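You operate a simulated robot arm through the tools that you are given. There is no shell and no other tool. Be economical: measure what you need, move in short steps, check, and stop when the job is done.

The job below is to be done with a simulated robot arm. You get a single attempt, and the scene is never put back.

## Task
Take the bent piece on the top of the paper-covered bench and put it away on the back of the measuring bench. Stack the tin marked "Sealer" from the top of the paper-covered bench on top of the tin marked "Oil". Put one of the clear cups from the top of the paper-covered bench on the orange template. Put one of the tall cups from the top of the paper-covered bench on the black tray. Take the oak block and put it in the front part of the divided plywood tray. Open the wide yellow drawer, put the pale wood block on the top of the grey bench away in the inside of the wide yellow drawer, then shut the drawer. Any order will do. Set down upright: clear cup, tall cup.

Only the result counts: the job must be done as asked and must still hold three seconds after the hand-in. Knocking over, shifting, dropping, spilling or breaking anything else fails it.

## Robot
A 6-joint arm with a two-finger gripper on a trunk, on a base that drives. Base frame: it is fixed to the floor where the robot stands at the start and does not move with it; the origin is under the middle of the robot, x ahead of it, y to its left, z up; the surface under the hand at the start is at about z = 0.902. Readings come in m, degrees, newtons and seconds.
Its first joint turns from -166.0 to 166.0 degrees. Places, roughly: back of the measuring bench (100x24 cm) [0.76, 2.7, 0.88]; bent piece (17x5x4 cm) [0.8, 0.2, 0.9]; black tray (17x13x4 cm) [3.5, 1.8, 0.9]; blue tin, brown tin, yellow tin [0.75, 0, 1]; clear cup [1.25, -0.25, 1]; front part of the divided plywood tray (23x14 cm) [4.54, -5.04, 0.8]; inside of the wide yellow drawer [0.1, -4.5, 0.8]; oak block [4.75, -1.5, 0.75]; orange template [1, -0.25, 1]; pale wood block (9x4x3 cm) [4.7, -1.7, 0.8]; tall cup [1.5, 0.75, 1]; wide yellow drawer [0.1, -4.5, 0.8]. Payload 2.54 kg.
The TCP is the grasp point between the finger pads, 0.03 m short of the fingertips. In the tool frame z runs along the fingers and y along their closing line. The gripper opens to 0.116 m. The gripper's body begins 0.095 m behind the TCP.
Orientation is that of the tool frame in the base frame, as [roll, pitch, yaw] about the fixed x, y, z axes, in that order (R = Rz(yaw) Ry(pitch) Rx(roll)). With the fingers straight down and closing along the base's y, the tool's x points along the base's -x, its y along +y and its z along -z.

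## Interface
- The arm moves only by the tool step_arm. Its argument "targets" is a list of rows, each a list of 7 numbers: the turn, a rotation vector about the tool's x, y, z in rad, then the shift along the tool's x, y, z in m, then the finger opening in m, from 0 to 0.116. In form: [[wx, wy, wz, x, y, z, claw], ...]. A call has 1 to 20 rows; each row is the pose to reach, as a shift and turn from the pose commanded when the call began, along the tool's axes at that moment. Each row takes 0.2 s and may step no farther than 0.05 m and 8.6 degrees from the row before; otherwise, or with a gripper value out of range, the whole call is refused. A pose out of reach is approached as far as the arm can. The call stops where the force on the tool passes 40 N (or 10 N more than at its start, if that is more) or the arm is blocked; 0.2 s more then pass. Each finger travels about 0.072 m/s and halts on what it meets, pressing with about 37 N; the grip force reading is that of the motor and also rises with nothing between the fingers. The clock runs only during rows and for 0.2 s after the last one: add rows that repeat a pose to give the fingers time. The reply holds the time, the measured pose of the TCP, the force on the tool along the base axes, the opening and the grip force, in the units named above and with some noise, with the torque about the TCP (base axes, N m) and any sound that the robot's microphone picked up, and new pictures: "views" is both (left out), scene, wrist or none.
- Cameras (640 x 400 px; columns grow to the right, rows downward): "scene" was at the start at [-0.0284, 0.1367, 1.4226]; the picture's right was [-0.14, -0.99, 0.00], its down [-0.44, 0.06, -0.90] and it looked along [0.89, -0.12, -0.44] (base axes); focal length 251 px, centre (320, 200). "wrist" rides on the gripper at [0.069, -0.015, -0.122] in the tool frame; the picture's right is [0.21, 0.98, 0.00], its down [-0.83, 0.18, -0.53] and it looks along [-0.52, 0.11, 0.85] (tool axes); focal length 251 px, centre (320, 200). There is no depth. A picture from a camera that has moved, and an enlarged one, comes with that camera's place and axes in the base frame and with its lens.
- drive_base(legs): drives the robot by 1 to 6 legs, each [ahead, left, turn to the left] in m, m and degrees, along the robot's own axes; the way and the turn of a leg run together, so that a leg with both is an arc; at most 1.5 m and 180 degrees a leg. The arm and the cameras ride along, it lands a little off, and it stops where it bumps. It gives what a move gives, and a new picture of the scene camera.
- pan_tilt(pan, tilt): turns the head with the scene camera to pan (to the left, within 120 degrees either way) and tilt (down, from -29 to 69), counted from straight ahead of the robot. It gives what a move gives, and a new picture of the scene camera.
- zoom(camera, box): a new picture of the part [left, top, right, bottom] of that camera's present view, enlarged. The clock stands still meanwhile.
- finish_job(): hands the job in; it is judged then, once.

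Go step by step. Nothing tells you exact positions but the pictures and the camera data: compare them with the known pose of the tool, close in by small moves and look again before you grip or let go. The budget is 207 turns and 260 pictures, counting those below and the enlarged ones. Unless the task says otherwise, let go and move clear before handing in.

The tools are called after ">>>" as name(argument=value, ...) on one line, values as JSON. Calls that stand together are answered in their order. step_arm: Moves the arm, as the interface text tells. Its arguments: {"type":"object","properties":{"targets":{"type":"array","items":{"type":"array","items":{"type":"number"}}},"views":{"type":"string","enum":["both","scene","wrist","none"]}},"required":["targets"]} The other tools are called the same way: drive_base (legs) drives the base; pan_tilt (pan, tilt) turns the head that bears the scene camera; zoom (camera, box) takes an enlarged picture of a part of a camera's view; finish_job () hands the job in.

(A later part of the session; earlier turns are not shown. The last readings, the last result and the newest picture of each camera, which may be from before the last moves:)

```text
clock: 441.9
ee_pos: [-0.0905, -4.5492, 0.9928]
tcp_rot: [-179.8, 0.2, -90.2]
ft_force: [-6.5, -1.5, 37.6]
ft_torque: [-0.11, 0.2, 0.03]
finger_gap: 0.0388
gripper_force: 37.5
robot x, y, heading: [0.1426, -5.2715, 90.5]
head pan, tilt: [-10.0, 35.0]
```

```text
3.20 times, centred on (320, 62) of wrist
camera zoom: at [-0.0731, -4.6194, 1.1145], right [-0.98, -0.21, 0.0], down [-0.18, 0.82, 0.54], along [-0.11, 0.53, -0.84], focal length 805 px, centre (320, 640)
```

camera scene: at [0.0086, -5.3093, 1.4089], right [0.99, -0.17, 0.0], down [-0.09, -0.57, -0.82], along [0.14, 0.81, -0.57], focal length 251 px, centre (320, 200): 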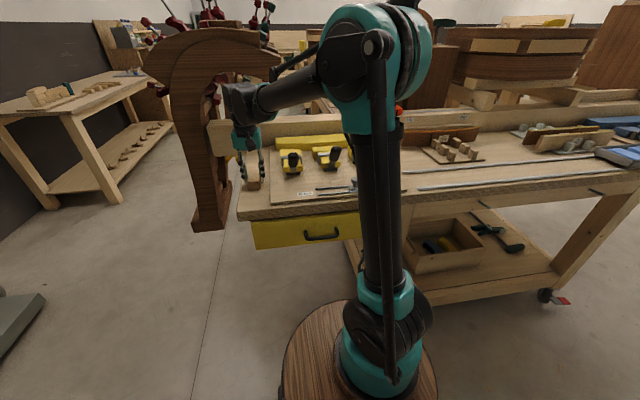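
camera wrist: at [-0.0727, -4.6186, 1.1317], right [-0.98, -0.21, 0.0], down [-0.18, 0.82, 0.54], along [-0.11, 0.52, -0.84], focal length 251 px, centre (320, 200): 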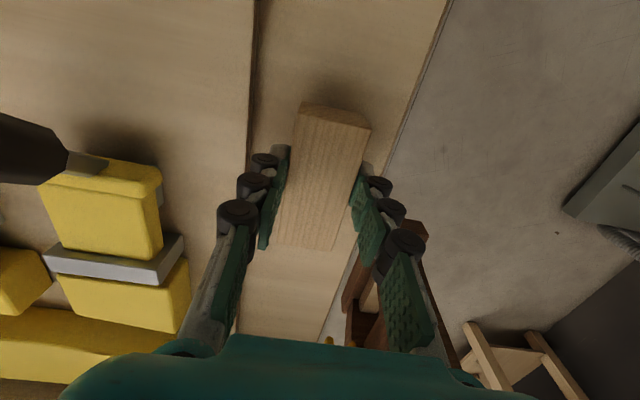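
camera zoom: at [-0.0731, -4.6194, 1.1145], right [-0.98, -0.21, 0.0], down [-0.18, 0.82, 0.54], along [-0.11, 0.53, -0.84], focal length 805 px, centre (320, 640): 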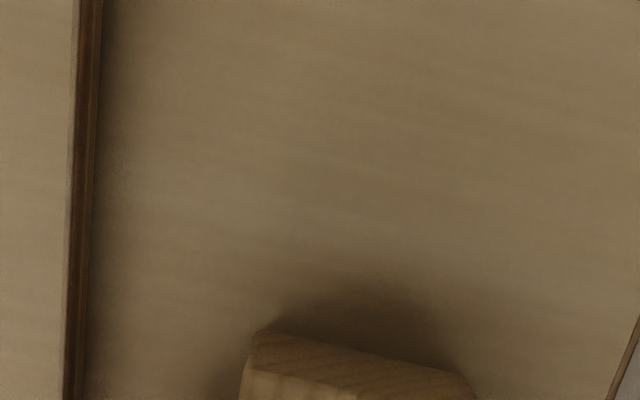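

>>> step_arm(targets=[[0, 0, 0, 0, 0, -0.002, 0.015], [0, 0, 0, 0, 0, -0.002, 0.035], [0, 0, 0, 0, 0, -0.002, 0.052], [0, 0, 0, 0, 0, -0.002, 0.055], [0, 0, 0, 0, 0, -0.04, 0.055], [0, 0, 0, 0, 0, -0.085, 0.055], [0, 0, 0, 0, 0, -0.13, 0.055], [0, 0, 0, 0.025, -0.025, -0.155, 0.055], [0, 0, 0, 0.05, -0.055, -0.175, 0.055], [0, 0, 0, 0.08, -0.085, -0.19, 0.055], [0, 0, 0, 0.11, -0.115, -0.2, 0.055], [0, 0, 0, 0.14, -0.145, -0.21, 0.055], [0, 0, 0, 0.17, -0.175, -0.21, 0.055], [0, 0, 0, 0.2, -0.2, -0.21, 0.055]], views="both")

```text
clock: 444.9
ee_pos: [0.1109, -4.7491, 1.2012]
tcp_rot: [-179.8, 0.3, -90.1]
ft_force: [0.0, 0.4, -0.1]
ft_torque: [-0.04, 0.01, -0.02]
finger_gap: 0.0549
gripper_force: 0.0
robot x, y, heading: [0.1436, -5.2733, 90.6]
head pan, tilt: [-10.0, 35.0]
camera scene: at [0.0086, -5.3089, 1.4089], right [0.99, -0.17, 0.0], down [-0.09, -0.57, -0.82], along [0.14, 0.81, -0.57], focal length 251 px, centre (320, 200)
camera wrist: at [0.1284, -4.819, 1.3229], right [-0.98, -0.21, 0.0], down [-0.18, 0.82, 0.54], along [-0.11, 0.52, -0.84], focal length 251 px, centre (320, 200)
```

scene: 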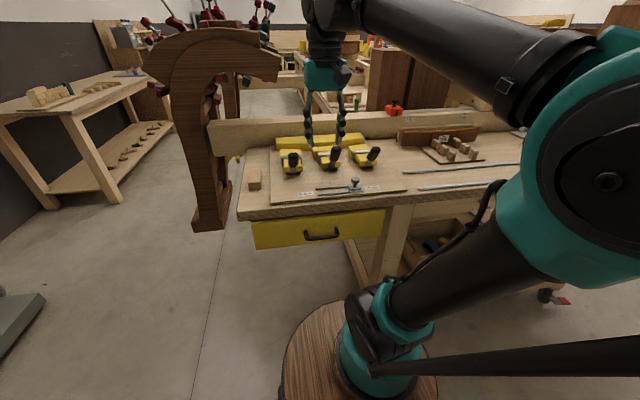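
wrist: 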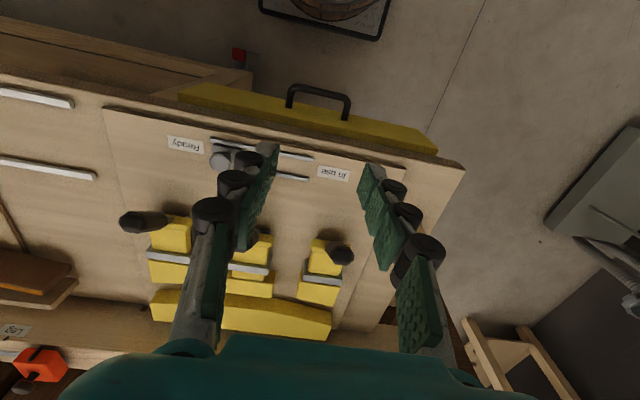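

The pale block rests on the strip. The handle bar is at about (0.113, -4.75, 0.88). I back the base off 0.33 m for pulling room, then bring the gripper over the bar, closing along y.

>>> drive_base(legs=[[-0.33, 0, -0.6]])

>>> step_arm(targets=[[0, 0, 0.145, 0, 0, 0, 0.04], [0, 0, 0.29, -0.02, 0, 0.01, 0.03], [0, 0, 0.435, -0.05, 0, 0.02, 0.03], [0, 0, 0.58, -0.08, 0, 0.03, 0.03], [0, 0, 0.725, -0.11, 0, 0.04, 0.03], [0, 0, 0.87, -0.14, 0, 0.05, 0.03], [0, 0, 1.015, -0.17, 0, 0.06, 0.03], [0, 0, 1.16, -0.2, 0, 0.08, 0.03], [0, 0, 1.305, -0.23, 0, 0.1, 0.03], [0, 0, 1.45, -0.26, 0, 0.12, 0.03], [0, 0, 1.57, -0.28, 0, 0.14, 0.03], [0, 0, 1.57, -0.3, 0, 0.16, 0.03], [0, 0, 1.57, -0.3, 0, 0.16, 0.03]], views="both")

```text
clock: 447.1
ee_pos: [0.1146, -5.0766, 1.2009]
tcp_rot: [-179.9, 0.3, -90.1]
ft_force: [-0.7, -0.4, -0.2]
ft_torque: [-0.02, -0.01, -0.02]
finger_gap: 0.0549
gripper_force: 0.0
robot x, y, heading: [0.1487, -5.6017, 90.4]
head pan, tilt: [-10.0, 35.0]
camera scene: at [0.012, -5.6368, 1.4089], right [0.99, -0.16, 0.0], down [-0.09, -0.57, -0.82], along [0.13, 0.81, -0.57], focal length 251 px, centre (320, 200)
```

scene: 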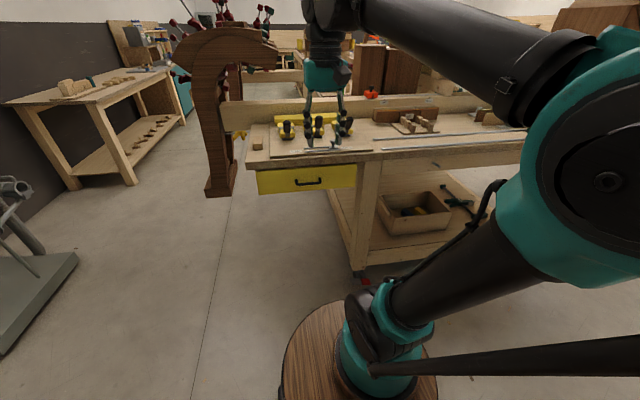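

```text
clock: 449.9
ee_pos: [0.1124, -4.7744, 1.0389]
tcp_rot: [179.8, 0.0, 179.9]
ft_force: [-0.5, -0.4, 0.5]
ft_torque: [0.01, -0.01, 0.0]
finger_gap: 0.0303
gripper_force: 0.1
robot x, y, heading: [0.1444, -5.6024, 90.7]
head pan, tilt: [-10.0, 35.0]
camera scene: at [0.012, -5.6368, 1.4089], right [0.99, -0.16, 0.0], down [-0.09, -0.57, -0.82], along [0.13, 0.81, -0.57], focal length 251 px, centre (320, 200)
camera wrist: at [0.0457, -4.7908, 1.1614], right [-0.21, 0.98, 0.0], down [0.82, 0.18, 0.54], along [0.52, 0.12, -0.84], focal length 251 px, centre (320, 200)
```

scene: 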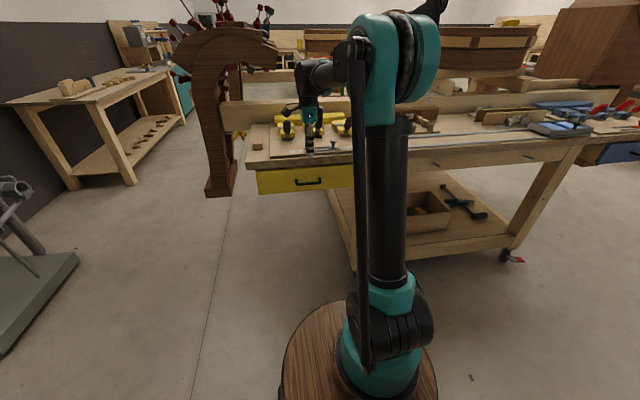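
wrist: 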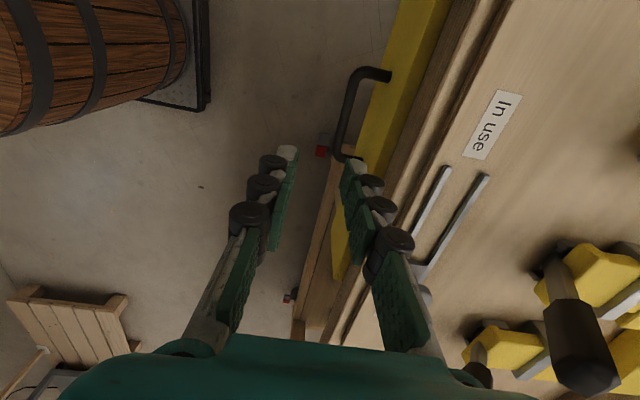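

The view is clear: the bar is at y≈-4.745 and the drawer face at y≈-4.715. I shift 29 mm, narrow the opening to 23 mm and come down close to the bar.

>>> step_arm(targets=[[0, 0, 0, 0.002, 0.015, 0.02, 0.023], [0, 0, 0, 0.002, 0.029, 0.05, 0.023], [0, 0, 0, 0.002, 0.029, 0.08, 0.023], [0, 0, 0, 0.002, 0.029, 0.1, 0.023], [0, 0, 0, 0.002, 0.029, 0.1, 0.023]], views="both")

>>> zoom(camera="wrist", box=[240, 60, 440, 240])

>>> zoom(camera="scene", box=[250, 110, 370, 210])

```text
clock: 451.1
ee_pos: [0.112, -4.7476, 0.9405]
tcp_rot: [179.8, 0.1, 180.0]
ft_force: [-0.8, 0.1, 0.1]
ft_torque: [0.02, 0.0, -0.02]
finger_gap: 0.0232
gripper_force: 0.0
robot x, y, heading: [0.1461, -5.5982, 90.4]
head pan, tilt: [-10.0, 35.0]
camera scene: at [0.012, -5.6367, 1.4089], right [0.99, -0.16, 0.0], down [-0.09, -0.57, -0.82], along [0.13, 0.81, -0.57], focal length 251 px, centre (320, 200)
camera wrist: at [0.0437, -4.763, 1.0629], right [-0.22, 0.98, 0.0], down [0.82, 0.18, 0.54], along [0.52, 0.12, -0.84], focal length 251 px, centre (320, 200)
```

scene: 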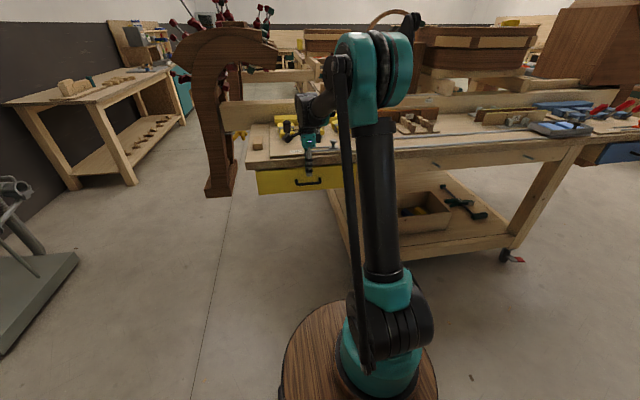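
wrist: 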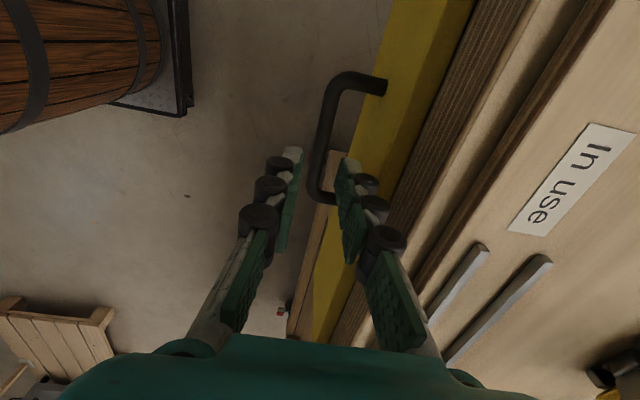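

```text
2.22 times, centred on (340, 150) of wrist
camera zoom: at [0.0437, -4.763, 1.0629], right [-0.22, 0.98, 0.0], down [0.82, 0.18, 0.54], along [0.52, 0.12, -0.84], focal length 559 px, centre (276, 311)
```

zoom: 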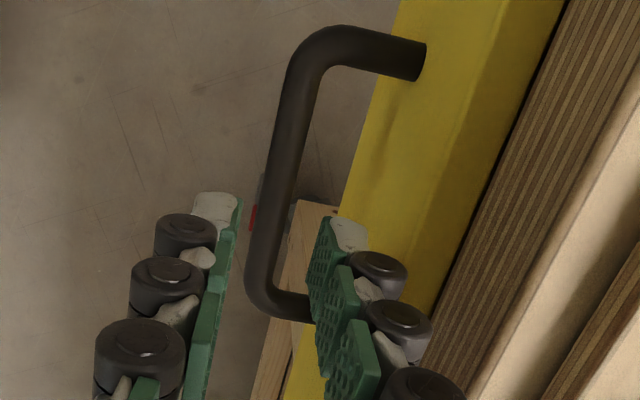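

```text
4.00 times, centred on (310, 160) of scene
camera zoom: at [0.012, -5.6367, 1.4089], right [0.99, -0.16, 0.0], down [-0.09, -0.57, -0.82], along [0.13, 0.81, -0.57], focal length 1002 px, centre (360, 360)
```

zoom: 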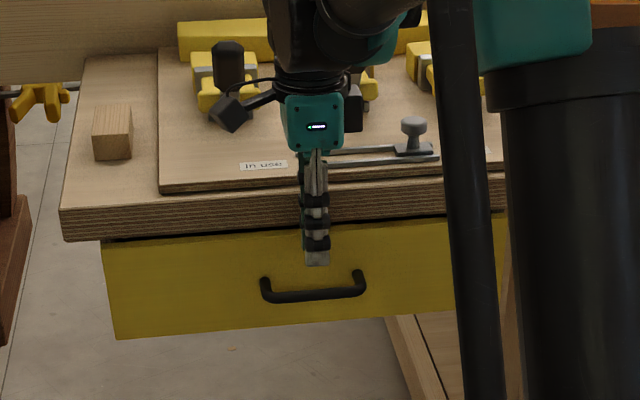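

Aligned with the bar. I descend 58 mm around it and close.

>>> step_arm(targets=[[0, 0, 0, 0, 0, 0.015, 0.023], [0, 0, 0, 0, 0, 0.03, 0.023], [0, 0, 0, 0, 0, 0.045, 0.023], [0, 0, 0, 0, 0, 0.058, 0.023], [0, 0, 0, 0, 0, 0.058, 0.023]], views="wrist")

>>> zoom(camera="wrist", box=[240, 60, 440, 240])

```text
clock: 452.2
ee_pos: [0.1128, -4.7463, 0.8846]
tcp_rot: [179.8, 0.1, -179.9]
ft_force: [0.6, -0.7, -0.8]
ft_torque: [0.02, 0.01, 0.04]
finger_gap: 0.023
gripper_force: 0.1
robot x, y, heading: [0.1467, -5.6003, 90.6]
head pan, tilt: [-10.0, 35.0]
camera wrist: at [0.0442, -4.7622, 1.0063], right [-0.22, 0.98, 0.0], down [0.82, 0.18, 0.54], along [0.52, 0.12, -0.84], focal length 251 px, centre (320, 200)
```

wrist: 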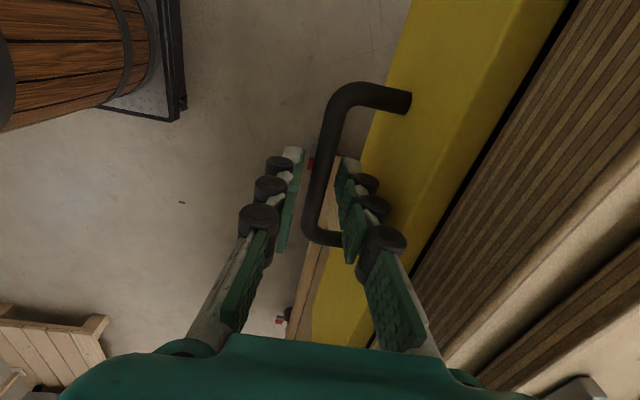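

```text
2.22 times, centred on (340, 150) of wrist
camera zoom: at [0.0442, -4.7622, 1.0063], right [-0.22, 0.98, 0.0], down [0.82, 0.18, 0.54], along [0.52, 0.12, -0.84], focal length 559 px, centre (276, 311)
```

zoom: 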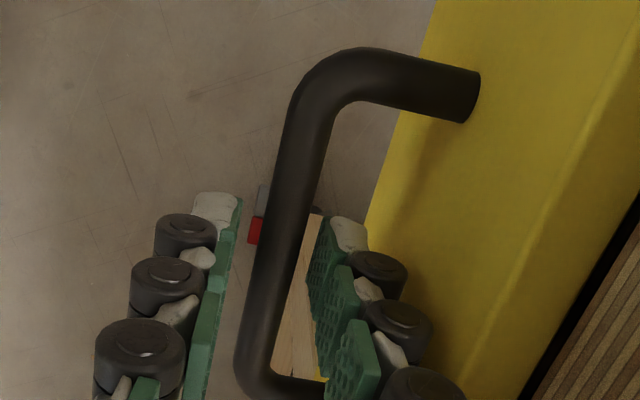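

The bar is between the fingers. I close on it.

>>> step_arm(targets=[[0, 0, 0, 0, 0, 0, 0.015], [0, 0, 0, 0, 0, 0, 0.005], [0, 0, 0, 0, 0, 0, 0.003], [0, 0, 0, 0, 0, 0, 0.003]], views="wrist")

```text
clock: 453.2
ee_pos: [0.112, -4.7463, 0.8844]
tcp_rot: [179.9, 0.0, -180.0]
ft_force: [-0.6, 0.1, -7.1]
ft_torque: [0.01, 0.05, -0.41]
finger_gap: 0.011
gripper_force: 38.0
robot x, y, heading: [0.1473, -5.6001, 90.5]
head pan, tilt: [-10.0, 35.0]
camera wrist: at [0.0442, -4.762, 1.0062], right [-0.22, 0.98, 0.0], down [0.82, 0.18, 0.54], along [0.52, 0.12, -0.84], focal length 251 px, centre (320, 200)
```

wrist: 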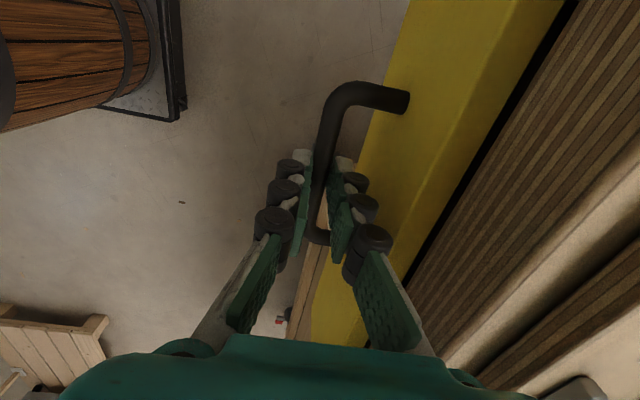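

Gripped. I pull the drawer toward the robot slowly.

>>> step_arm(targets=[[0, 0, 0, 0, -0.01, 0, 0.003], [0, 0, 0, 0, -0.02, 0, 0.003], [0, 0, 0, 0, -0.03, 0, 0.003], [0, 0, 0, 0, -0.045, 0, 0.003], [0, 0, 0, 0, -0.06, 0, 0.003], [0, 0, 0, 0, -0.06, 0, 0.003]], views="wrist")

```text
clock: 454.6
ee_pos: [0.1128, -4.805, 0.8839]
tcp_rot: [179.7, 0.1, -179.9]
ft_force: [-8.6, -1.4, -4.0]
ft_torque: [-0.06, 0.3, -0.46]
finger_gap: 0.0107
gripper_force: 38.2
robot x, y, heading: [0.1463, -5.6053, 90.7]
head pan, tilt: [-10.0, 35.0]
camera wrist: at [0.0444, -4.8216, 1.0062], right [-0.22, 0.98, 0.0], down [0.82, 0.18, 0.54], along [0.52, 0.12, -0.84], focal length 251 px, centre (320, 200)
```

wrist: 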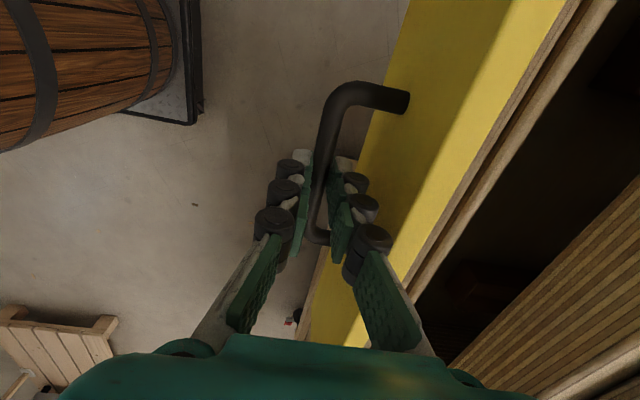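

It slides open. I keep pulling to about 0.22 m.

>>> step_arm(targets=[[0, 0, 0, 0, -0.015, 0, 0.003], [0, 0, 0, 0, -0.03, 0, 0.003], [0, 0, 0, 0, -0.045, 0, 0.003], [0, 0, 0, 0, -0.06, 0, 0.003], [0, 0, 0, 0, -0.075, 0, 0.003], [0, 0, 0, 0, -0.09, 0, 0.003], [0, 0, 0, 0, -0.105, 0, 0.003], [0, 0, 0, 0, -0.12, 0, 0.003], [0, 0, 0, 0, -0.135, 0, 0.003], [0, 0, 0, 0, -0.15, 0, 0.003], [0, 0, 0, 0, -0.165, 0, 0.003], [0, 0, 0, 0, -0.165, 0, 0.003]], views="both")

>>> zoom(camera="scene", box=[220, 110, 400, 240])

```text
clock: 456.6
ee_pos: [0.1127, -4.936, 0.8848]
tcp_rot: [179.7, 0.1, -179.8]
ft_force: [-2.4, 2.2, 14.7]
ft_torque: [0.03, -0.2, -0.5]
finger_gap: 0.0112
gripper_force: 38.2
robot x, y, heading: [0.1437, -5.6035, 90.6]
head pan, tilt: [-10.0, 35.0]
stopped in row 9: the force on the tool passed its limit at 43 N (the readings are from after the stop); the commanded pose is now the measured one
camera scene: at [0.0118, -5.6372, 1.4089], right [0.99, -0.16, 0.0], down [-0.09, -0.57, -0.82], along [0.13, 0.81, -0.57], focal length 251 px, centre (320, 200)
camera wrist: at [0.045, -4.9525, 1.0061], right [-0.22, 0.98, 0.0], down [0.83, 0.18, 0.53], along [0.52, 0.12, -0.84], focal length 251 px, centre (320, 200)
```

scene: 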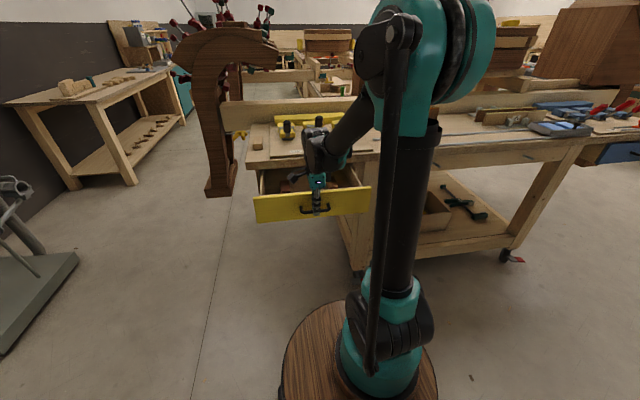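
wrist: 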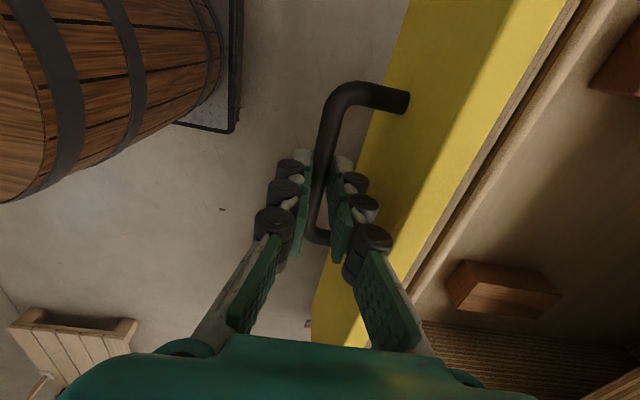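

```text
3.08 times, centred on (310, 175) of scene
camera zoom: at [0.0118, -5.6372, 1.4089], right [0.99, -0.16, 0.0], down [-0.09, -0.57, -0.82], along [0.13, 0.81, -0.57], focal length 771 px, centre (351, 277)
```

zoom: 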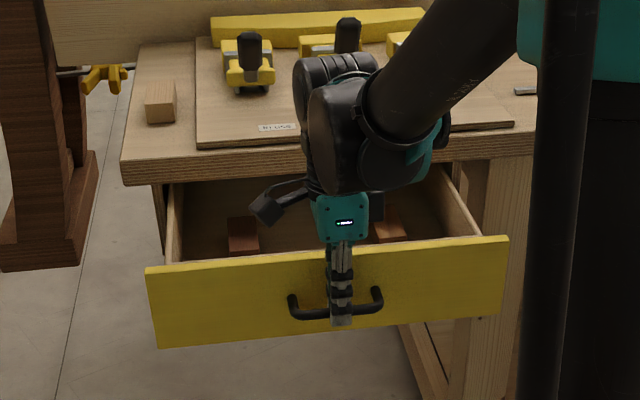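

The drawer is open 0.19 m at its stop. There are two brown blocks inside, with free room in the middle. I release the handle and rise.

>>> step_arm(targets=[[0, 0, 0, 0, 0.001, 0, 0.015], [0, 0, 0, 0, 0.001, 0, 0.023], [0, 0, 0, 0, 0.001, 0, 0.023], [0, 0, 0, 0, 0.001, -0.02, 0.023], [0, 0, 0, 0, 0.001, -0.05, 0.023], [0, 0, 0, 0, 0.001, -0.09, 0.03], [0, 0, 0, 0, 0.001, -0.13, 0.05], [0, 0, 0, 0, 0.001, -0.17, 0.06], [0, 0, 0, 0, 0.001, -0.21, 0.06], [0, 0, 0, 0, 0.01, -0.25, 0.06], [0, 0, 0, 0, 0.02, -0.28, 0.06], [0, 0, 0, 0, 0.02, -0.28, 0.06]], views="both")

>>> zoom(camera="scene", box=[220, 110, 400, 240])

```text
clock: 459.2
ee_pos: [0.1154, -4.9165, 1.1602]
tcp_rot: [179.7, 0.0, -179.9]
ft_force: [0.1, 0.7, -0.5]
ft_torque: [0.0, 0.01, 0.02]
finger_gap: 0.0599
gripper_force: 0.1
robot x, y, heading: [0.1443, -5.6006, 90.7]
head pan, tilt: [-10.0, 35.0]
camera scene: at [0.0119, -5.6368, 1.4089], right [0.99, -0.16, 0.0], down [-0.09, -0.57, -0.82], along [0.13, 0.81, -0.57], focal length 251 px, centre (320, 200)
camera wrist: at [0.0469, -4.932, 1.2828], right [-0.22, 0.98, 0.0], down [0.83, 0.18, 0.53], along [0.52, 0.12, -0.85], focal length 251 px, centre (320, 200)
```

scene: 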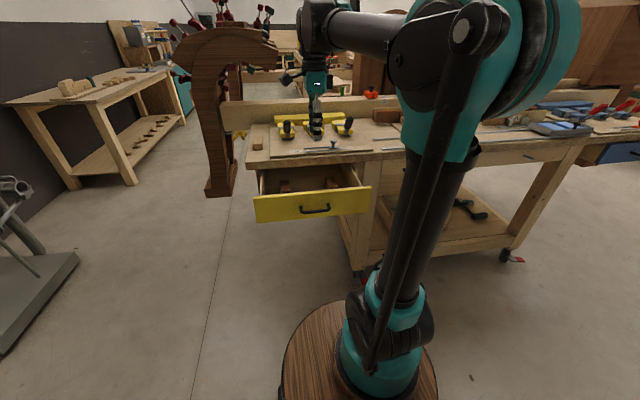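
wrist: 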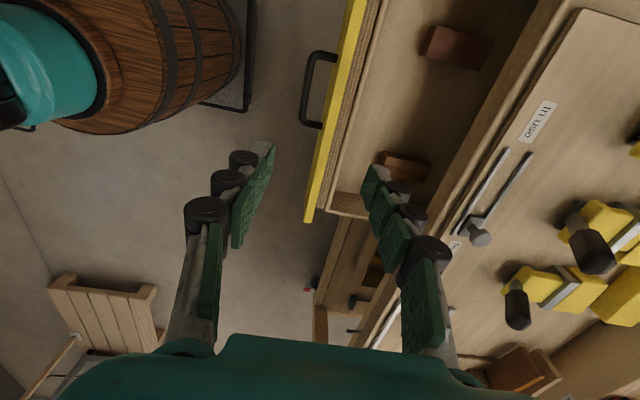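

```text
3.08 times, centred on (310, 175) of scene
camera zoom: at [0.0119, -5.6368, 1.4089], right [0.99, -0.16, 0.0], down [-0.09, -0.57, -0.82], along [0.13, 0.81, -0.57], focal length 771 px, centre (351, 277)
```

zoom: 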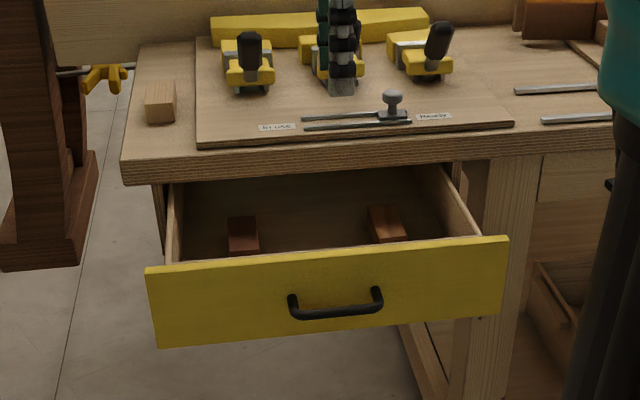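

The free middle of the drawer is around (0.107, -4.815). I move the base 0.12 m closer and go back over the pale block.

>>> drive_base(legs=[[0.12, 0, -0.6]])

>>> step_arm(targets=[[0, 0, -0.143, 0.018, 0.022, 0, 0.07], [0, 0, -0.286, 0.037, 0.045, 0, 0.07], [0, 0, -0.429, 0.056, 0.067, 0, 0.07], [0, 0, -0.571, 0.074, 0.09, 0, 0.07], [0, 0, -0.714, 0.093, 0.112, 0, 0.07], [0, 0, -0.857, 0.112, 0.135, 0, 0.07], [0, 0, -1.0, 0.13, 0.158, 0, 0.07], [0, 0, -1.143, 0.149, 0.18, 0, 0.07], [0, 0, -1.286, 0.168, 0.203, 0.01, 0.07], [0, 0, -1.429, 0.187, 0.225, 0.03, 0.07], [0, 0, -1.57, 0.205, 0.248, 0.05, 0.07], [0, 0, -1.57, 0.205, 0.248, 0.05, 0.07]], views="wrist")

```text
clock: 460.5
ee_pos: [0.1231, -4.792, 1.1595]
tcp_rot: [179.9, 0.0, 179.6]
ft_force: [0.0, -0.3, -0.3]
ft_torque: [0.02, 0.0, 0.01]
finger_gap: 0.06
gripper_force: 0.1
robot x, y, heading: [0.1419, -5.4792, 90.1]
head pan, tilt: [-10.0, 35.0]
camera scene: at [0.0108, -5.5122, 1.4089], right [0.98, -0.17, 0.0], down [-0.1, -0.56, -0.82], along [0.14, 0.81, -0.57], focal length 251 px, centre (320, 200)
```

scene: 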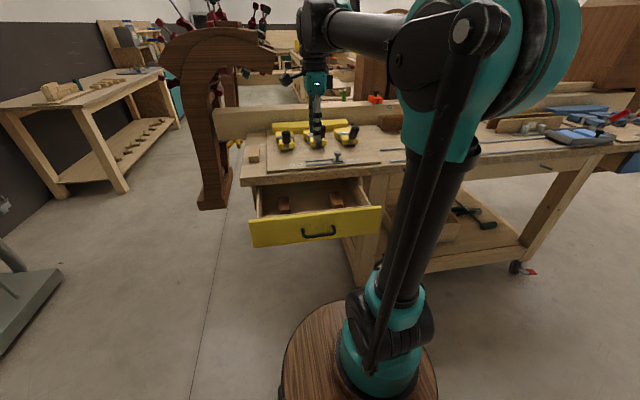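

```text
clock: 463.1
ee_pos: [-0.0788, -4.5415, 1.1117]
tcp_rot: [-180.0, 0.3, -90.6]
ft_force: [0.2, 0.6, 0.5]
ft_torque: [-0.02, -0.01, 0.0]
finger_gap: 0.07
gripper_force: 0.1
robot x, y, heading: [0.1463, -5.4798, 89.8]
head pan, tilt: [-10.0, 35.0]
camera wrist: at [-0.0645, -4.6107, 1.2334], right [-0.98, -0.2, 0.0], down [-0.17, 0.83, 0.54], along [-0.11, 0.53, -0.84], focal length 251 px, centre (320, 200)
```

wrist: 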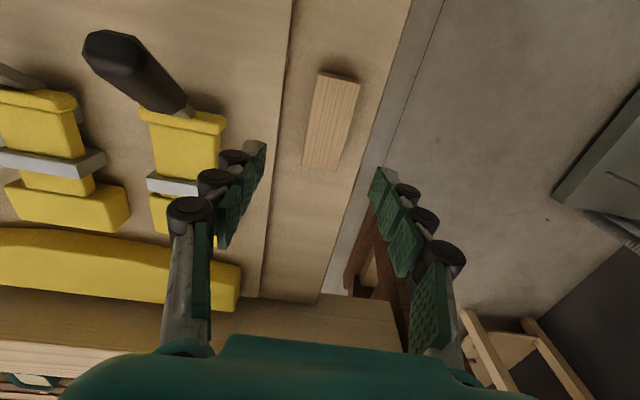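

>>> step_arm(targets=[[0, 0, 0, 0.005, 0.01, 0.03, 0.056], [0, 0, 0, 0.005, 0.01, 0.07, 0.056], [0, 0, 0, 0.005, 0.01, 0.1, 0.056], [0, 0, 0, 0.005, 0.01, 0.113, 0.056], [0, 0, 0, 0.005, 0.01, 0.113, 0.04], [0, 0, 0, 0.005, 0.01, 0.113, 0.025], [0, 0, 0, 0.005, 0.01, 0.113, 0.015], [0, 0, 0, 0.005, 0.01, 0.113, 0.015]], views="wrist")

```text
clock: 464.9
ee_pos: [-0.0889, -4.5449, 0.9999]
tcp_rot: [-179.9, 0.2, -90.8]
ft_force: [0.1, 0.5, 0.4]
ft_torque: [-0.07, 0.04, -0.01]
finger_gap: 0.0386
gripper_force: 37.0
robot x, y, heading: [0.1444, -5.4822, 89.7]
head pan, tilt: [-10.0, 35.0]
camera wrist: at [-0.073, -4.6152, 1.1209], right [-0.98, -0.2, 0.0], down [-0.17, 0.83, 0.54], along [-0.11, 0.53, -0.84], focal length 251 px, centre (320, 200)
```

wrist: 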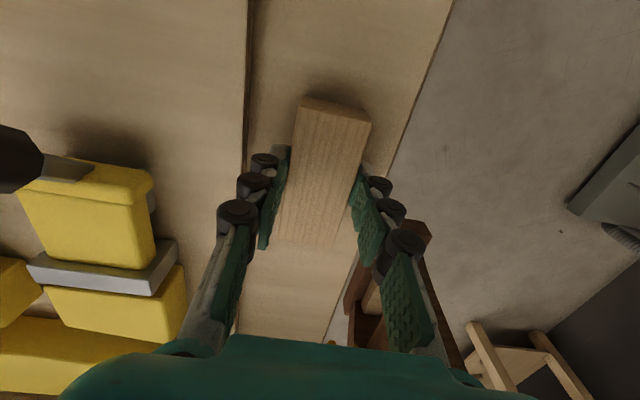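

Re-gripped. I lift and carry it over the open drawer.

>>> step_arm(targets=[[0, 0, 0, 0, 0, -0.04, 0.015], [0, 0, 0, 0, 0, -0.08, 0.015], [0, 0, 0, 0, 0, -0.11, 0.015], [0, 0, 0, 0.033, -0.025, -0.11, 0.015], [0, 0, 0, 0.067, -0.05, -0.11, 0.015], [0, 0, 0, 0.1, -0.075, -0.11, 0.015], [0, 0, 0, 0.133, -0.1, -0.11, 0.015], [0, 0, 0, 0.167, -0.125, -0.11, 0.015], [0, 0, 0, 0.2, -0.15, -0.11, 0.015], [0, 0, 0, 0.233, -0.175, -0.11, 0.015], [0, 0, 0, 0.267, -0.2, -0.11, 0.015], [0, 0, 0, 0.267, -0.2, -0.07, 0.015], [0, 0, 0, 0.267, -0.2, -0.03, 0.015], [0, 0, 0, 0.267, -0.2, -0.03, 0.015]], views="both")

>>> zoom(camera="scene", box=[220, 130, 400, 250])

```text
clock: 467.9
ee_pos: [0.1087, -4.8149, 1.0279]
tcp_rot: [180.0, 0.2, -90.7]
ft_force: [0.0, 0.3, -1.1]
ft_torque: [-0.04, 0.02, 0.02]
finger_gap: 0.0385
gripper_force: 37.4
robot x, y, heading: [0.1407, -5.4743, 90.1]
head pan, tilt: [-10.0, 35.0]
camera scene: at [0.0108, -5.5122, 1.4089], right [0.98, -0.17, 0.0], down [-0.1, -0.56, -0.82], along [0.14, 0.81, -0.57], focal length 251 px, centre (320, 200)
camera wrist: at [0.1236, -4.8856, 1.1499], right [-0.98, -0.2, 0.0], down [-0.17, 0.83, 0.54], along [-0.11, 0.53, -0.84], focal length 251 px, centre (320, 200)
```

scene: 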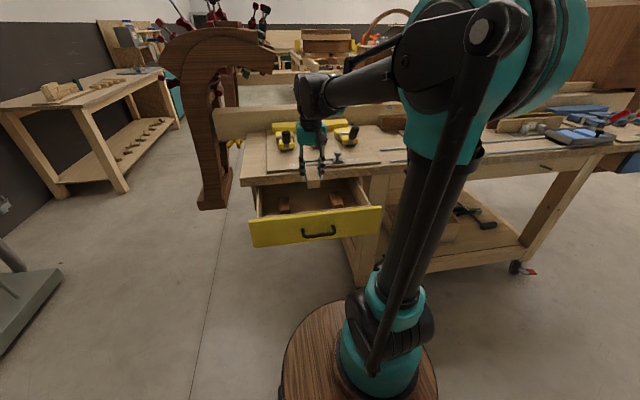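
wrist: 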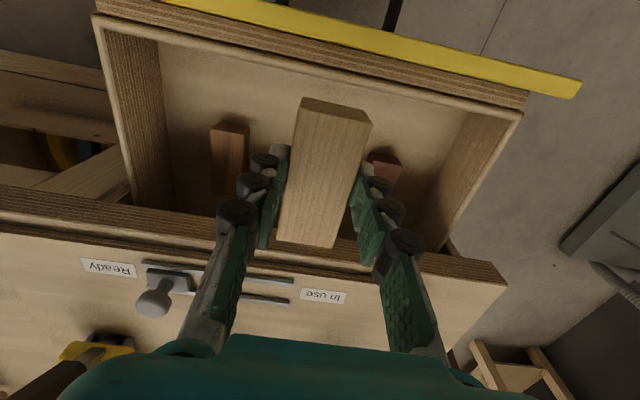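

```text
3.33 times, centred on (310, 190) of scene
camera zoom: at [0.0108, -5.5122, 1.4089], right [0.98, -0.17, 0.0], down [-0.1, -0.56, -0.82], along [0.14, 0.81, -0.57], focal length 835 px, centre (353, 233)
```

zoom: 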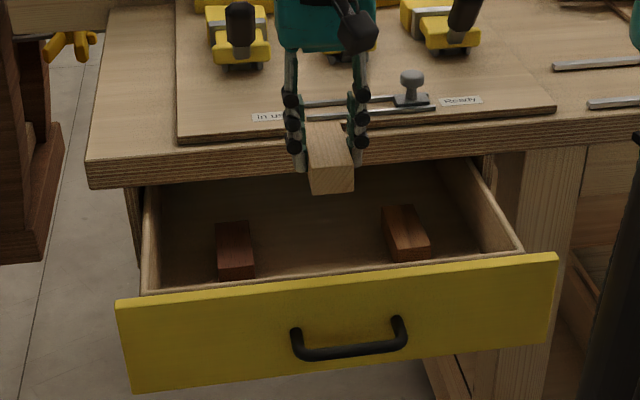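

I shift 25 mm further from the drawer front, then lower the block in.

>>> step_arm(targets=[[0, 0, 0, -0.025, 0, 0.0, 0.015], [0, 0, 0, -0.025, 0, 0.04, 0.015], [0, 0, 0, -0.025, 0, 0.08, 0.015], [0, 0, 0, -0.025, 0, 0.12, 0.015], [0, 0, 0, -0.025, 0, 0.12, 0.015]], views="both")

>>> zoom(camera="scene", box=[220, 130, 400, 250])

```text
clock: 469.1
ee_pos: [0.1066, -4.7916, 0.9073]
tcp_rot: [-180.0, 0.2, -90.7]
ft_force: [-0.4, 1.5, 0.0]
ft_torque: [-0.02, -0.03, 0.0]
finger_gap: 0.0388
gripper_force: 37.3
robot x, y, heading: [0.1481, -5.4799, 89.7]
head pan, tilt: [-10.0, 35.0]
camera scene: at [0.0108, -5.5121, 1.4089], right [0.98, -0.17, 0.0], down [-0.1, -0.56, -0.82], along [0.14, 0.81, -0.57], focal length 251 px, centre (320, 200)
camera wrist: at [0.1219, -4.8626, 1.0289], right [-0.98, -0.2, 0.0], down [-0.17, 0.83, 0.54], along [-0.11, 0.53, -0.84], focal length 251 px, centre (320, 200)
```

scene: 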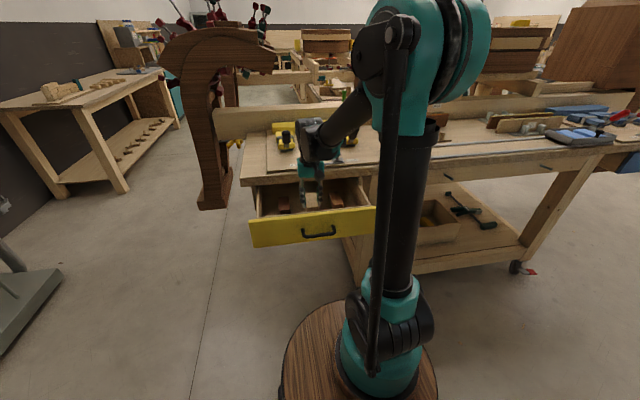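
wrist: 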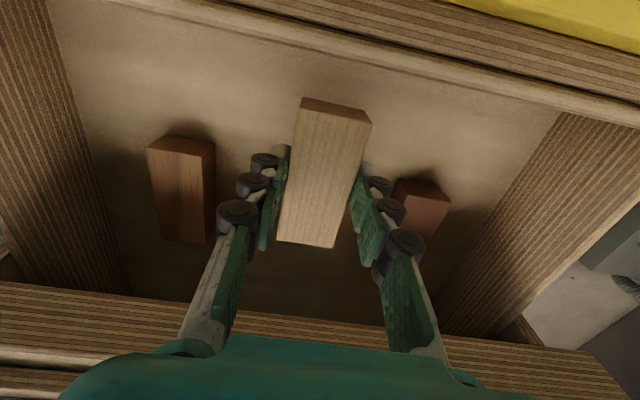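

```text
3.33 times, centred on (310, 190) of scene
camera zoom: at [0.0108, -5.5121, 1.4089], right [0.98, -0.17, 0.0], down [-0.1, -0.56, -0.82], along [0.14, 0.81, -0.57], focal length 835 px, centre (353, 233)
```

zoom: 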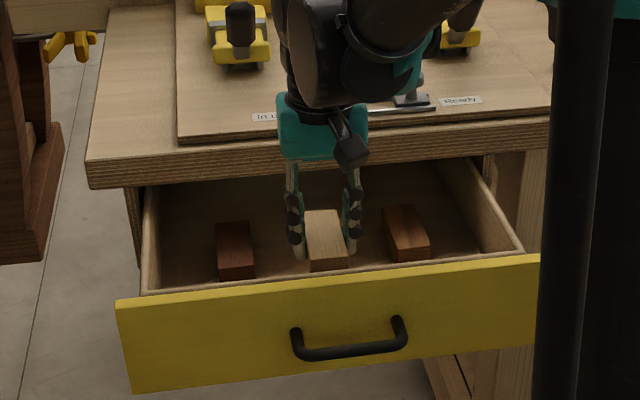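

Well placed between the two blocks. I lower in small steps to the drawer floor.

>>> step_arm(targets=[[0, 0, 0, 0, 0, 0.008, 0.015], [0, 0, 0, 0, 0, 0.015, 0.015], [0, 0, 0, 0, 0, 0.02, 0.015], [0, 0, 0, 0, 0, 0.02, 0.015]], views="none")

>>> step_arm(targets=[[0, 0, 0, 0, 0, 0.004, 0.015], [0, 0, 0, 0, 0, 0.008, 0.015], [0, 0, 0, 0, 0, 0.008, 0.015]], views="wrist")

```text
clock: 470.1
ee_pos: [0.1071, -4.7906, 0.8882]
tcp_rot: [180.0, 0.3, -90.7]
ft_force: [0.2, 1.2, -0.7]
ft_torque: [0.02, -0.01, 0.02]
finger_gap: 0.0387
gripper_force: 36.9
robot x, y, heading: [0.1444, -5.4779, 90.1]
head pan, tilt: [-10.0, 35.0]
```

```text
clock: 470.9
ee_pos: [0.1082, -4.789, 0.8782]
tcp_rot: [-180.0, 0.2, -90.7]
ft_force: [0.6, 0.1, -1.9]
ft_torque: [0.0, 0.02, 0.0]
finger_gap: 0.0385
gripper_force: 36.8
robot x, y, heading: [0.1436, -5.4797, 89.7]
head pan, tilt: [-10.0, 35.0]
camera wrist: at [0.1234, -4.8607, 1.0006], right [-0.98, -0.2, 0.0], down [-0.17, 0.83, 0.54], along [-0.11, 0.53, -0.84], focal length 251 px, centre (320, 200)
```

wrist: 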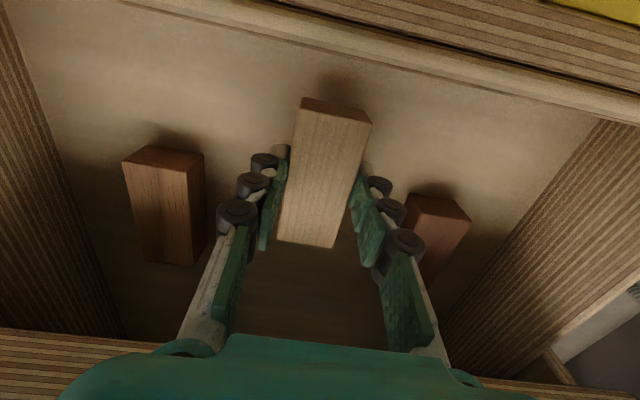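

>>> step_arm(targets=[[0, 0, 0, 0, 0, 0.004, 0.015], [0, 0, 0, 0, 0, 0.008, 0.015], [0, 0, 0, 0, 0, 0.008, 0.015]], views="none")

>>> step_arm(targets=[[0, 0, 0, 0, 0, 0.003, 0.015], [0, 0, 0, 0, 0, 0.006, 0.015], [0, 0, 0, 0, 0, 0.006, 0.015]], views="wrist")

```text
clock: 471.7
ee_pos: [0.1081, -4.7901, 0.8709]
tcp_rot: [180.0, 0.2, -90.8]
ft_force: [-0.3, -0.9, -1.3]
ft_torque: [-0.01, 0.0, 0.07]
finger_gap: 0.0386
gripper_force: 37.2
robot x, y, heading: [0.1432, -5.4791, 89.8]
head pan, tilt: [-10.0, 35.0]
```

```text
clock: 472.5
ee_pos: [0.1065, -4.79, 0.8665]
tcp_rot: [180.0, 0.2, -90.7]
ft_force: [-0.1, 0.4, -1.6]
ft_torque: [0.01, 0.04, 0.02]
finger_gap: 0.0388
gripper_force: 36.7
robot x, y, heading: [0.1459, -5.4786, 90.0]
head pan, tilt: [-10.0, 35.0]
camera wrist: at [0.1227, -4.8606, 0.9881], right [-0.98, -0.2, 0.0], down [-0.17, 0.83, 0.54], along [-0.11, 0.53, -0.84], focal length 251 px, centre (320, 200)
```

wrist: 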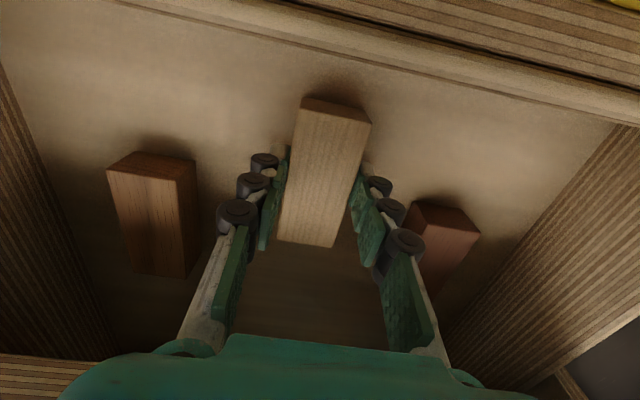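

>>> step_arm(targets=[[0, 0, 0, 0, 0, 0.003, 0.015], [0, 0, 0, 0, 0, 0.006, 0.015], [0, 0, 0, 0, 0, 0.006, 0.015]], views="none")

>>> step_arm(targets=[[0, 0, 0, 0, 0, 0.002, 0.015], [0, 0, 0, 0, 0, 0.004, 0.015], [0, 0, 0, 0, 0, 0.004, 0.015]], views="none")

>>> step_arm(targets=[[0, 0, 0, 0, 0, 0.002, 0.015], [0, 0, 0, 0, 0, 0.004, 0.015], [0, 0, 0, 0, 0, 0.004, 0.015]], views="wrist")

```text
clock: 473.3
ee_pos: [0.1067, -4.7911, 0.8598]
tcp_rot: [-179.9, 0.3, -90.7]
ft_force: [1.6, 1.5, 38.5]
ft_torque: [0.07, -0.05, 0.01]
finger_gap: 0.039
gripper_force: 37.4
robot x, y, heading: [0.1432, -5.4763, 90.0]
head pan, tilt: [-10.0, 35.0]
```

```text
clock: 474.1
ee_pos: [0.1068, -4.7918, 0.8555]
tcp_rot: [-179.9, 0.3, -90.8]
ft_force: [3.5, -2.0, 37.5]
ft_torque: [-0.11, -0.12, -0.03]
finger_gap: 0.0387
gripper_force: 37.3
robot x, y, heading: [0.1438, -5.4744, 89.9]
head pan, tilt: [-10.0, 35.0]
```

```text
clock: 474.4
ee_pos: [0.1071, -4.79, 0.8564]
tcp_rot: [180.0, 0.3, -90.7]
ft_force: [0.9, 2.2, 27.6]
ft_torque: [-0.17, 0.08, 0.0]
finger_gap: 0.0386
gripper_force: 36.8
robot x, y, heading: [0.1463, -5.479, 90.2]
head pan, tilt: [-10.0, 35.0]
stopped in row 1: the force on the tool passed its limit at 55 N (the readings are from after the stop); the commanded pose is now the measured one
camera wrist: at [0.1225, -4.8609, 0.9778], right [-0.98, -0.2, 0.0], down [-0.17, 0.83, 0.54], along [-0.11, 0.53, -0.84], focal length 251 px, centre (320, 200)
```

wrist: 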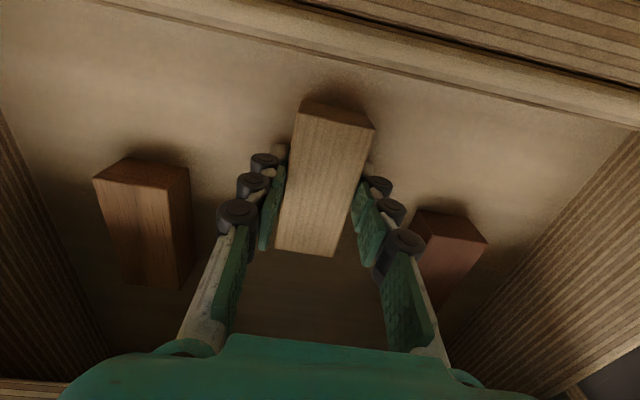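

On the floor. I release and lift straight out.

>>> step_arm(targets=[[0, 0, 0, 0, 0, -0.002, 0.02], [0, 0, 0, 0, 0, -0.002, 0.04], [0, 0, 0, 0, 0, -0.002, 0.056], [0, 0, 0, 0, 0, -0.002, 0.056], [0, 0, 0, 0, 0, -0.04, 0.056], [0, 0, 0, 0, 0, -0.085, 0.056], [0, 0, 0, 0, 0, -0.13, 0.056], [0, 0, 0, 0.02, 0, -0.17, 0.056], [0, 0, 0, 0.04, 0, -0.21, 0.056], [0, 0, 0, 0.06, 0, -0.25, 0.056], [0, 0, 0, 0.08, 0, -0.29, 0.056], [0, 0, 0, 0.08, 0, -0.29, 0.056]], views="both")

>>> zoom(camera="scene", box=[220, 130, 400, 250])

```text
clock: 477.1
ee_pos: [0.1107, -4.8688, 1.1409]
tcp_rot: [-180.0, 0.2, -90.6]
ft_force: [-0.8, -0.3, -0.7]
ft_torque: [0.01, -0.01, -0.02]
finger_gap: 0.0561
gripper_force: 0.0
robot x, y, heading: [0.1444, -5.4776, 89.6]
head pan, tilt: [-10.0, 35.0]
camera scene: at [0.0108, -5.5122, 1.4089], right [0.98, -0.17, 0.0], down [-0.1, -0.56, -0.82], along [0.14, 0.81, -0.57], focal length 251 px, centre (320, 200)
camera wrist: at [0.1261, -4.9399, 1.2632], right [-0.98, -0.2, 0.0], down [-0.17, 0.83, 0.54], along [-0.11, 0.53, -0.84], focal length 251 px, centre (320, 200)
```

scene: 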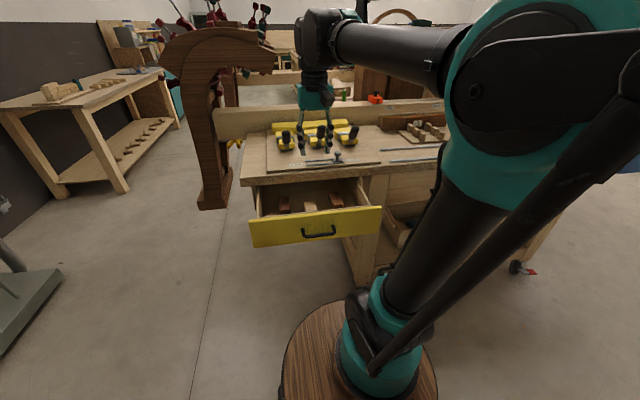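
wrist: 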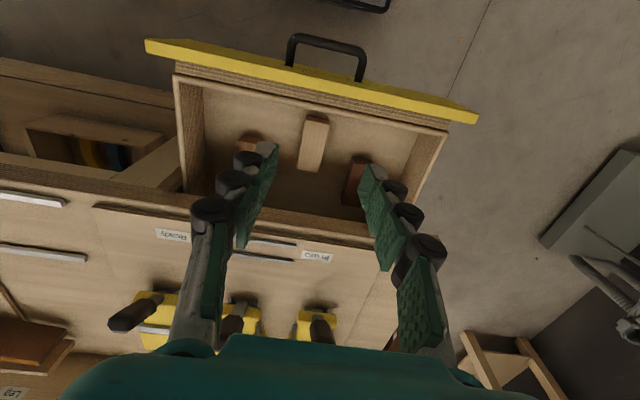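

```text
3.33 times, centred on (310, 190) of scene
camera zoom: at [0.0108, -5.5122, 1.4089], right [0.98, -0.17, 0.0], down [-0.1, -0.56, -0.82], along [0.14, 0.81, -0.57], focal length 835 px, centre (353, 233)
```

zoom: 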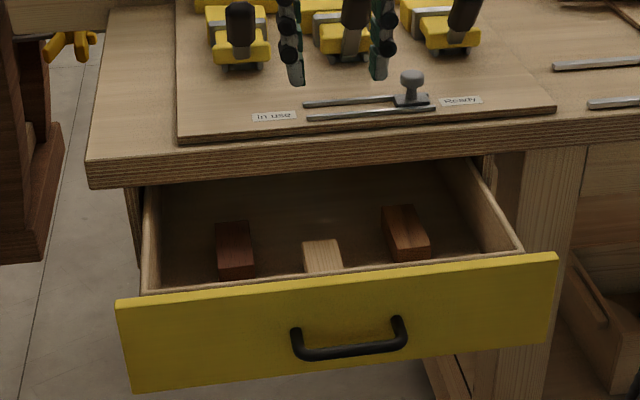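

The pale block is in the drawer. I back off to the earlier stance, turn the gripper and line up with the handle again.

>>> drive_base(legs=[[-0.12, 0, 0.3]])

>>> step_arm(targets=[[0, 0, 0.143, -0.005, 0, 0, 0.05], [0, 0, 0.286, -0.01, 0, 0, 0.04], [0, 0, 0.429, -0.015, 0, 0, 0.03], [0, 0, 0.571, -0.02, 0, 0, 0.023], [0, 0, 0.714, -0.025, 0, 0, 0.023], [0, 0, 0.857, -0.03, 0, 0, 0.023], [0, 0, 1.0, -0.035, 0, 0.02, 0.023], [0, 0, 1.143, -0.04, 0, 0.05, 0.023], [0, 0, 1.286, -0.045, 0, 0.08, 0.023], [0, 0, 1.429, -0.05, 0, 0.11, 0.023], [0, 0, 1.56, -0.053, 0, 0.14, 0.023], [0, 0, 1.56, -0.053, 0, 0.16, 0.023], [0, 0, 1.56, -0.053, 0, 0.16, 0.023]], views="wrist")

>>> zoom(camera="wrist", box=[240, 60, 440, 240])

```text
clock: 478.3
ee_pos: [0.1095, -4.9896, 1.1405]
tcp_rot: [180.0, 0.2, -90.5]
ft_force: [0.7, -0.8, 0.4]
ft_torque: [-0.01, 0.0, 0.01]
finger_gap: 0.056
gripper_force: 0.1
robot x, y, heading: [0.1458, -5.6009, 90.1]
head pan, tilt: [-10.0, 35.0]
camera scene: at [0.0109, -5.633, 1.4089], right [0.98, -0.17, 0.0], down [-0.1, -0.56, -0.82], along [0.14, 0.81, -0.57], focal length 251 px, centre (320, 200)
```

scene: 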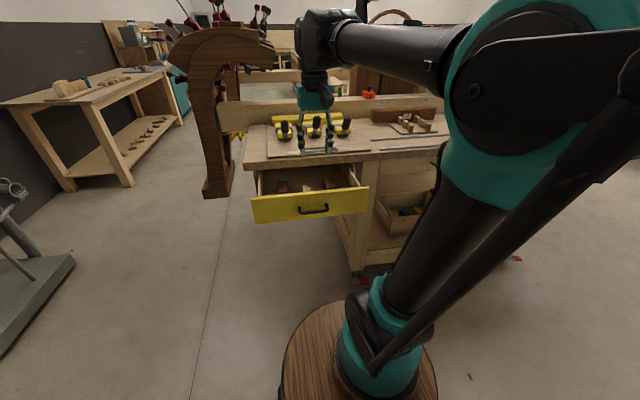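

```text
clock: 481.1
ee_pos: [0.1083, -4.935, 0.9802]
tcp_rot: [179.9, 0.1, 180.0]
ft_force: [-0.7, -0.2, 0.0]
ft_torque: [0.02, 0.02, -0.01]
finger_gap: 0.023
gripper_force: 0.0
robot x, y, heading: [0.1468, -5.5976, 90.3]
head pan, tilt: [-10.0, 35.0]
camera wrist: at [0.0406, -4.9516, 1.1028], right [-0.21, 0.98, 0.0], down [0.83, 0.18, 0.53], along [0.52, 0.12, -0.85], focal length 251 px, centre (320, 200)
```

wrist: 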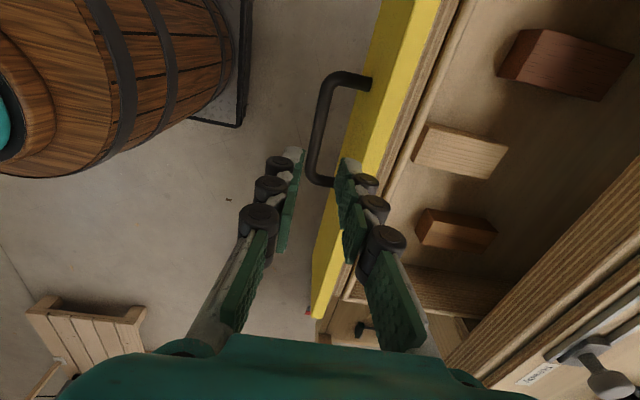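

```text
2.22 times, centred on (340, 150) of wrist
camera zoom: at [0.0406, -4.9516, 1.1028], right [-0.21, 0.98, 0.0], down [0.83, 0.18, 0.53], along [0.52, 0.12, -0.85], focal length 559 px, centre (276, 311)
```

zoom: 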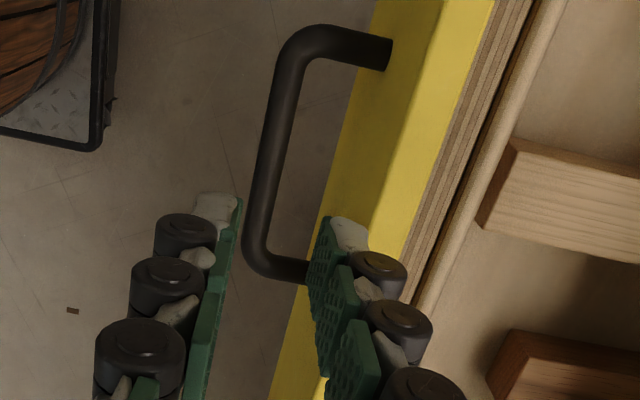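

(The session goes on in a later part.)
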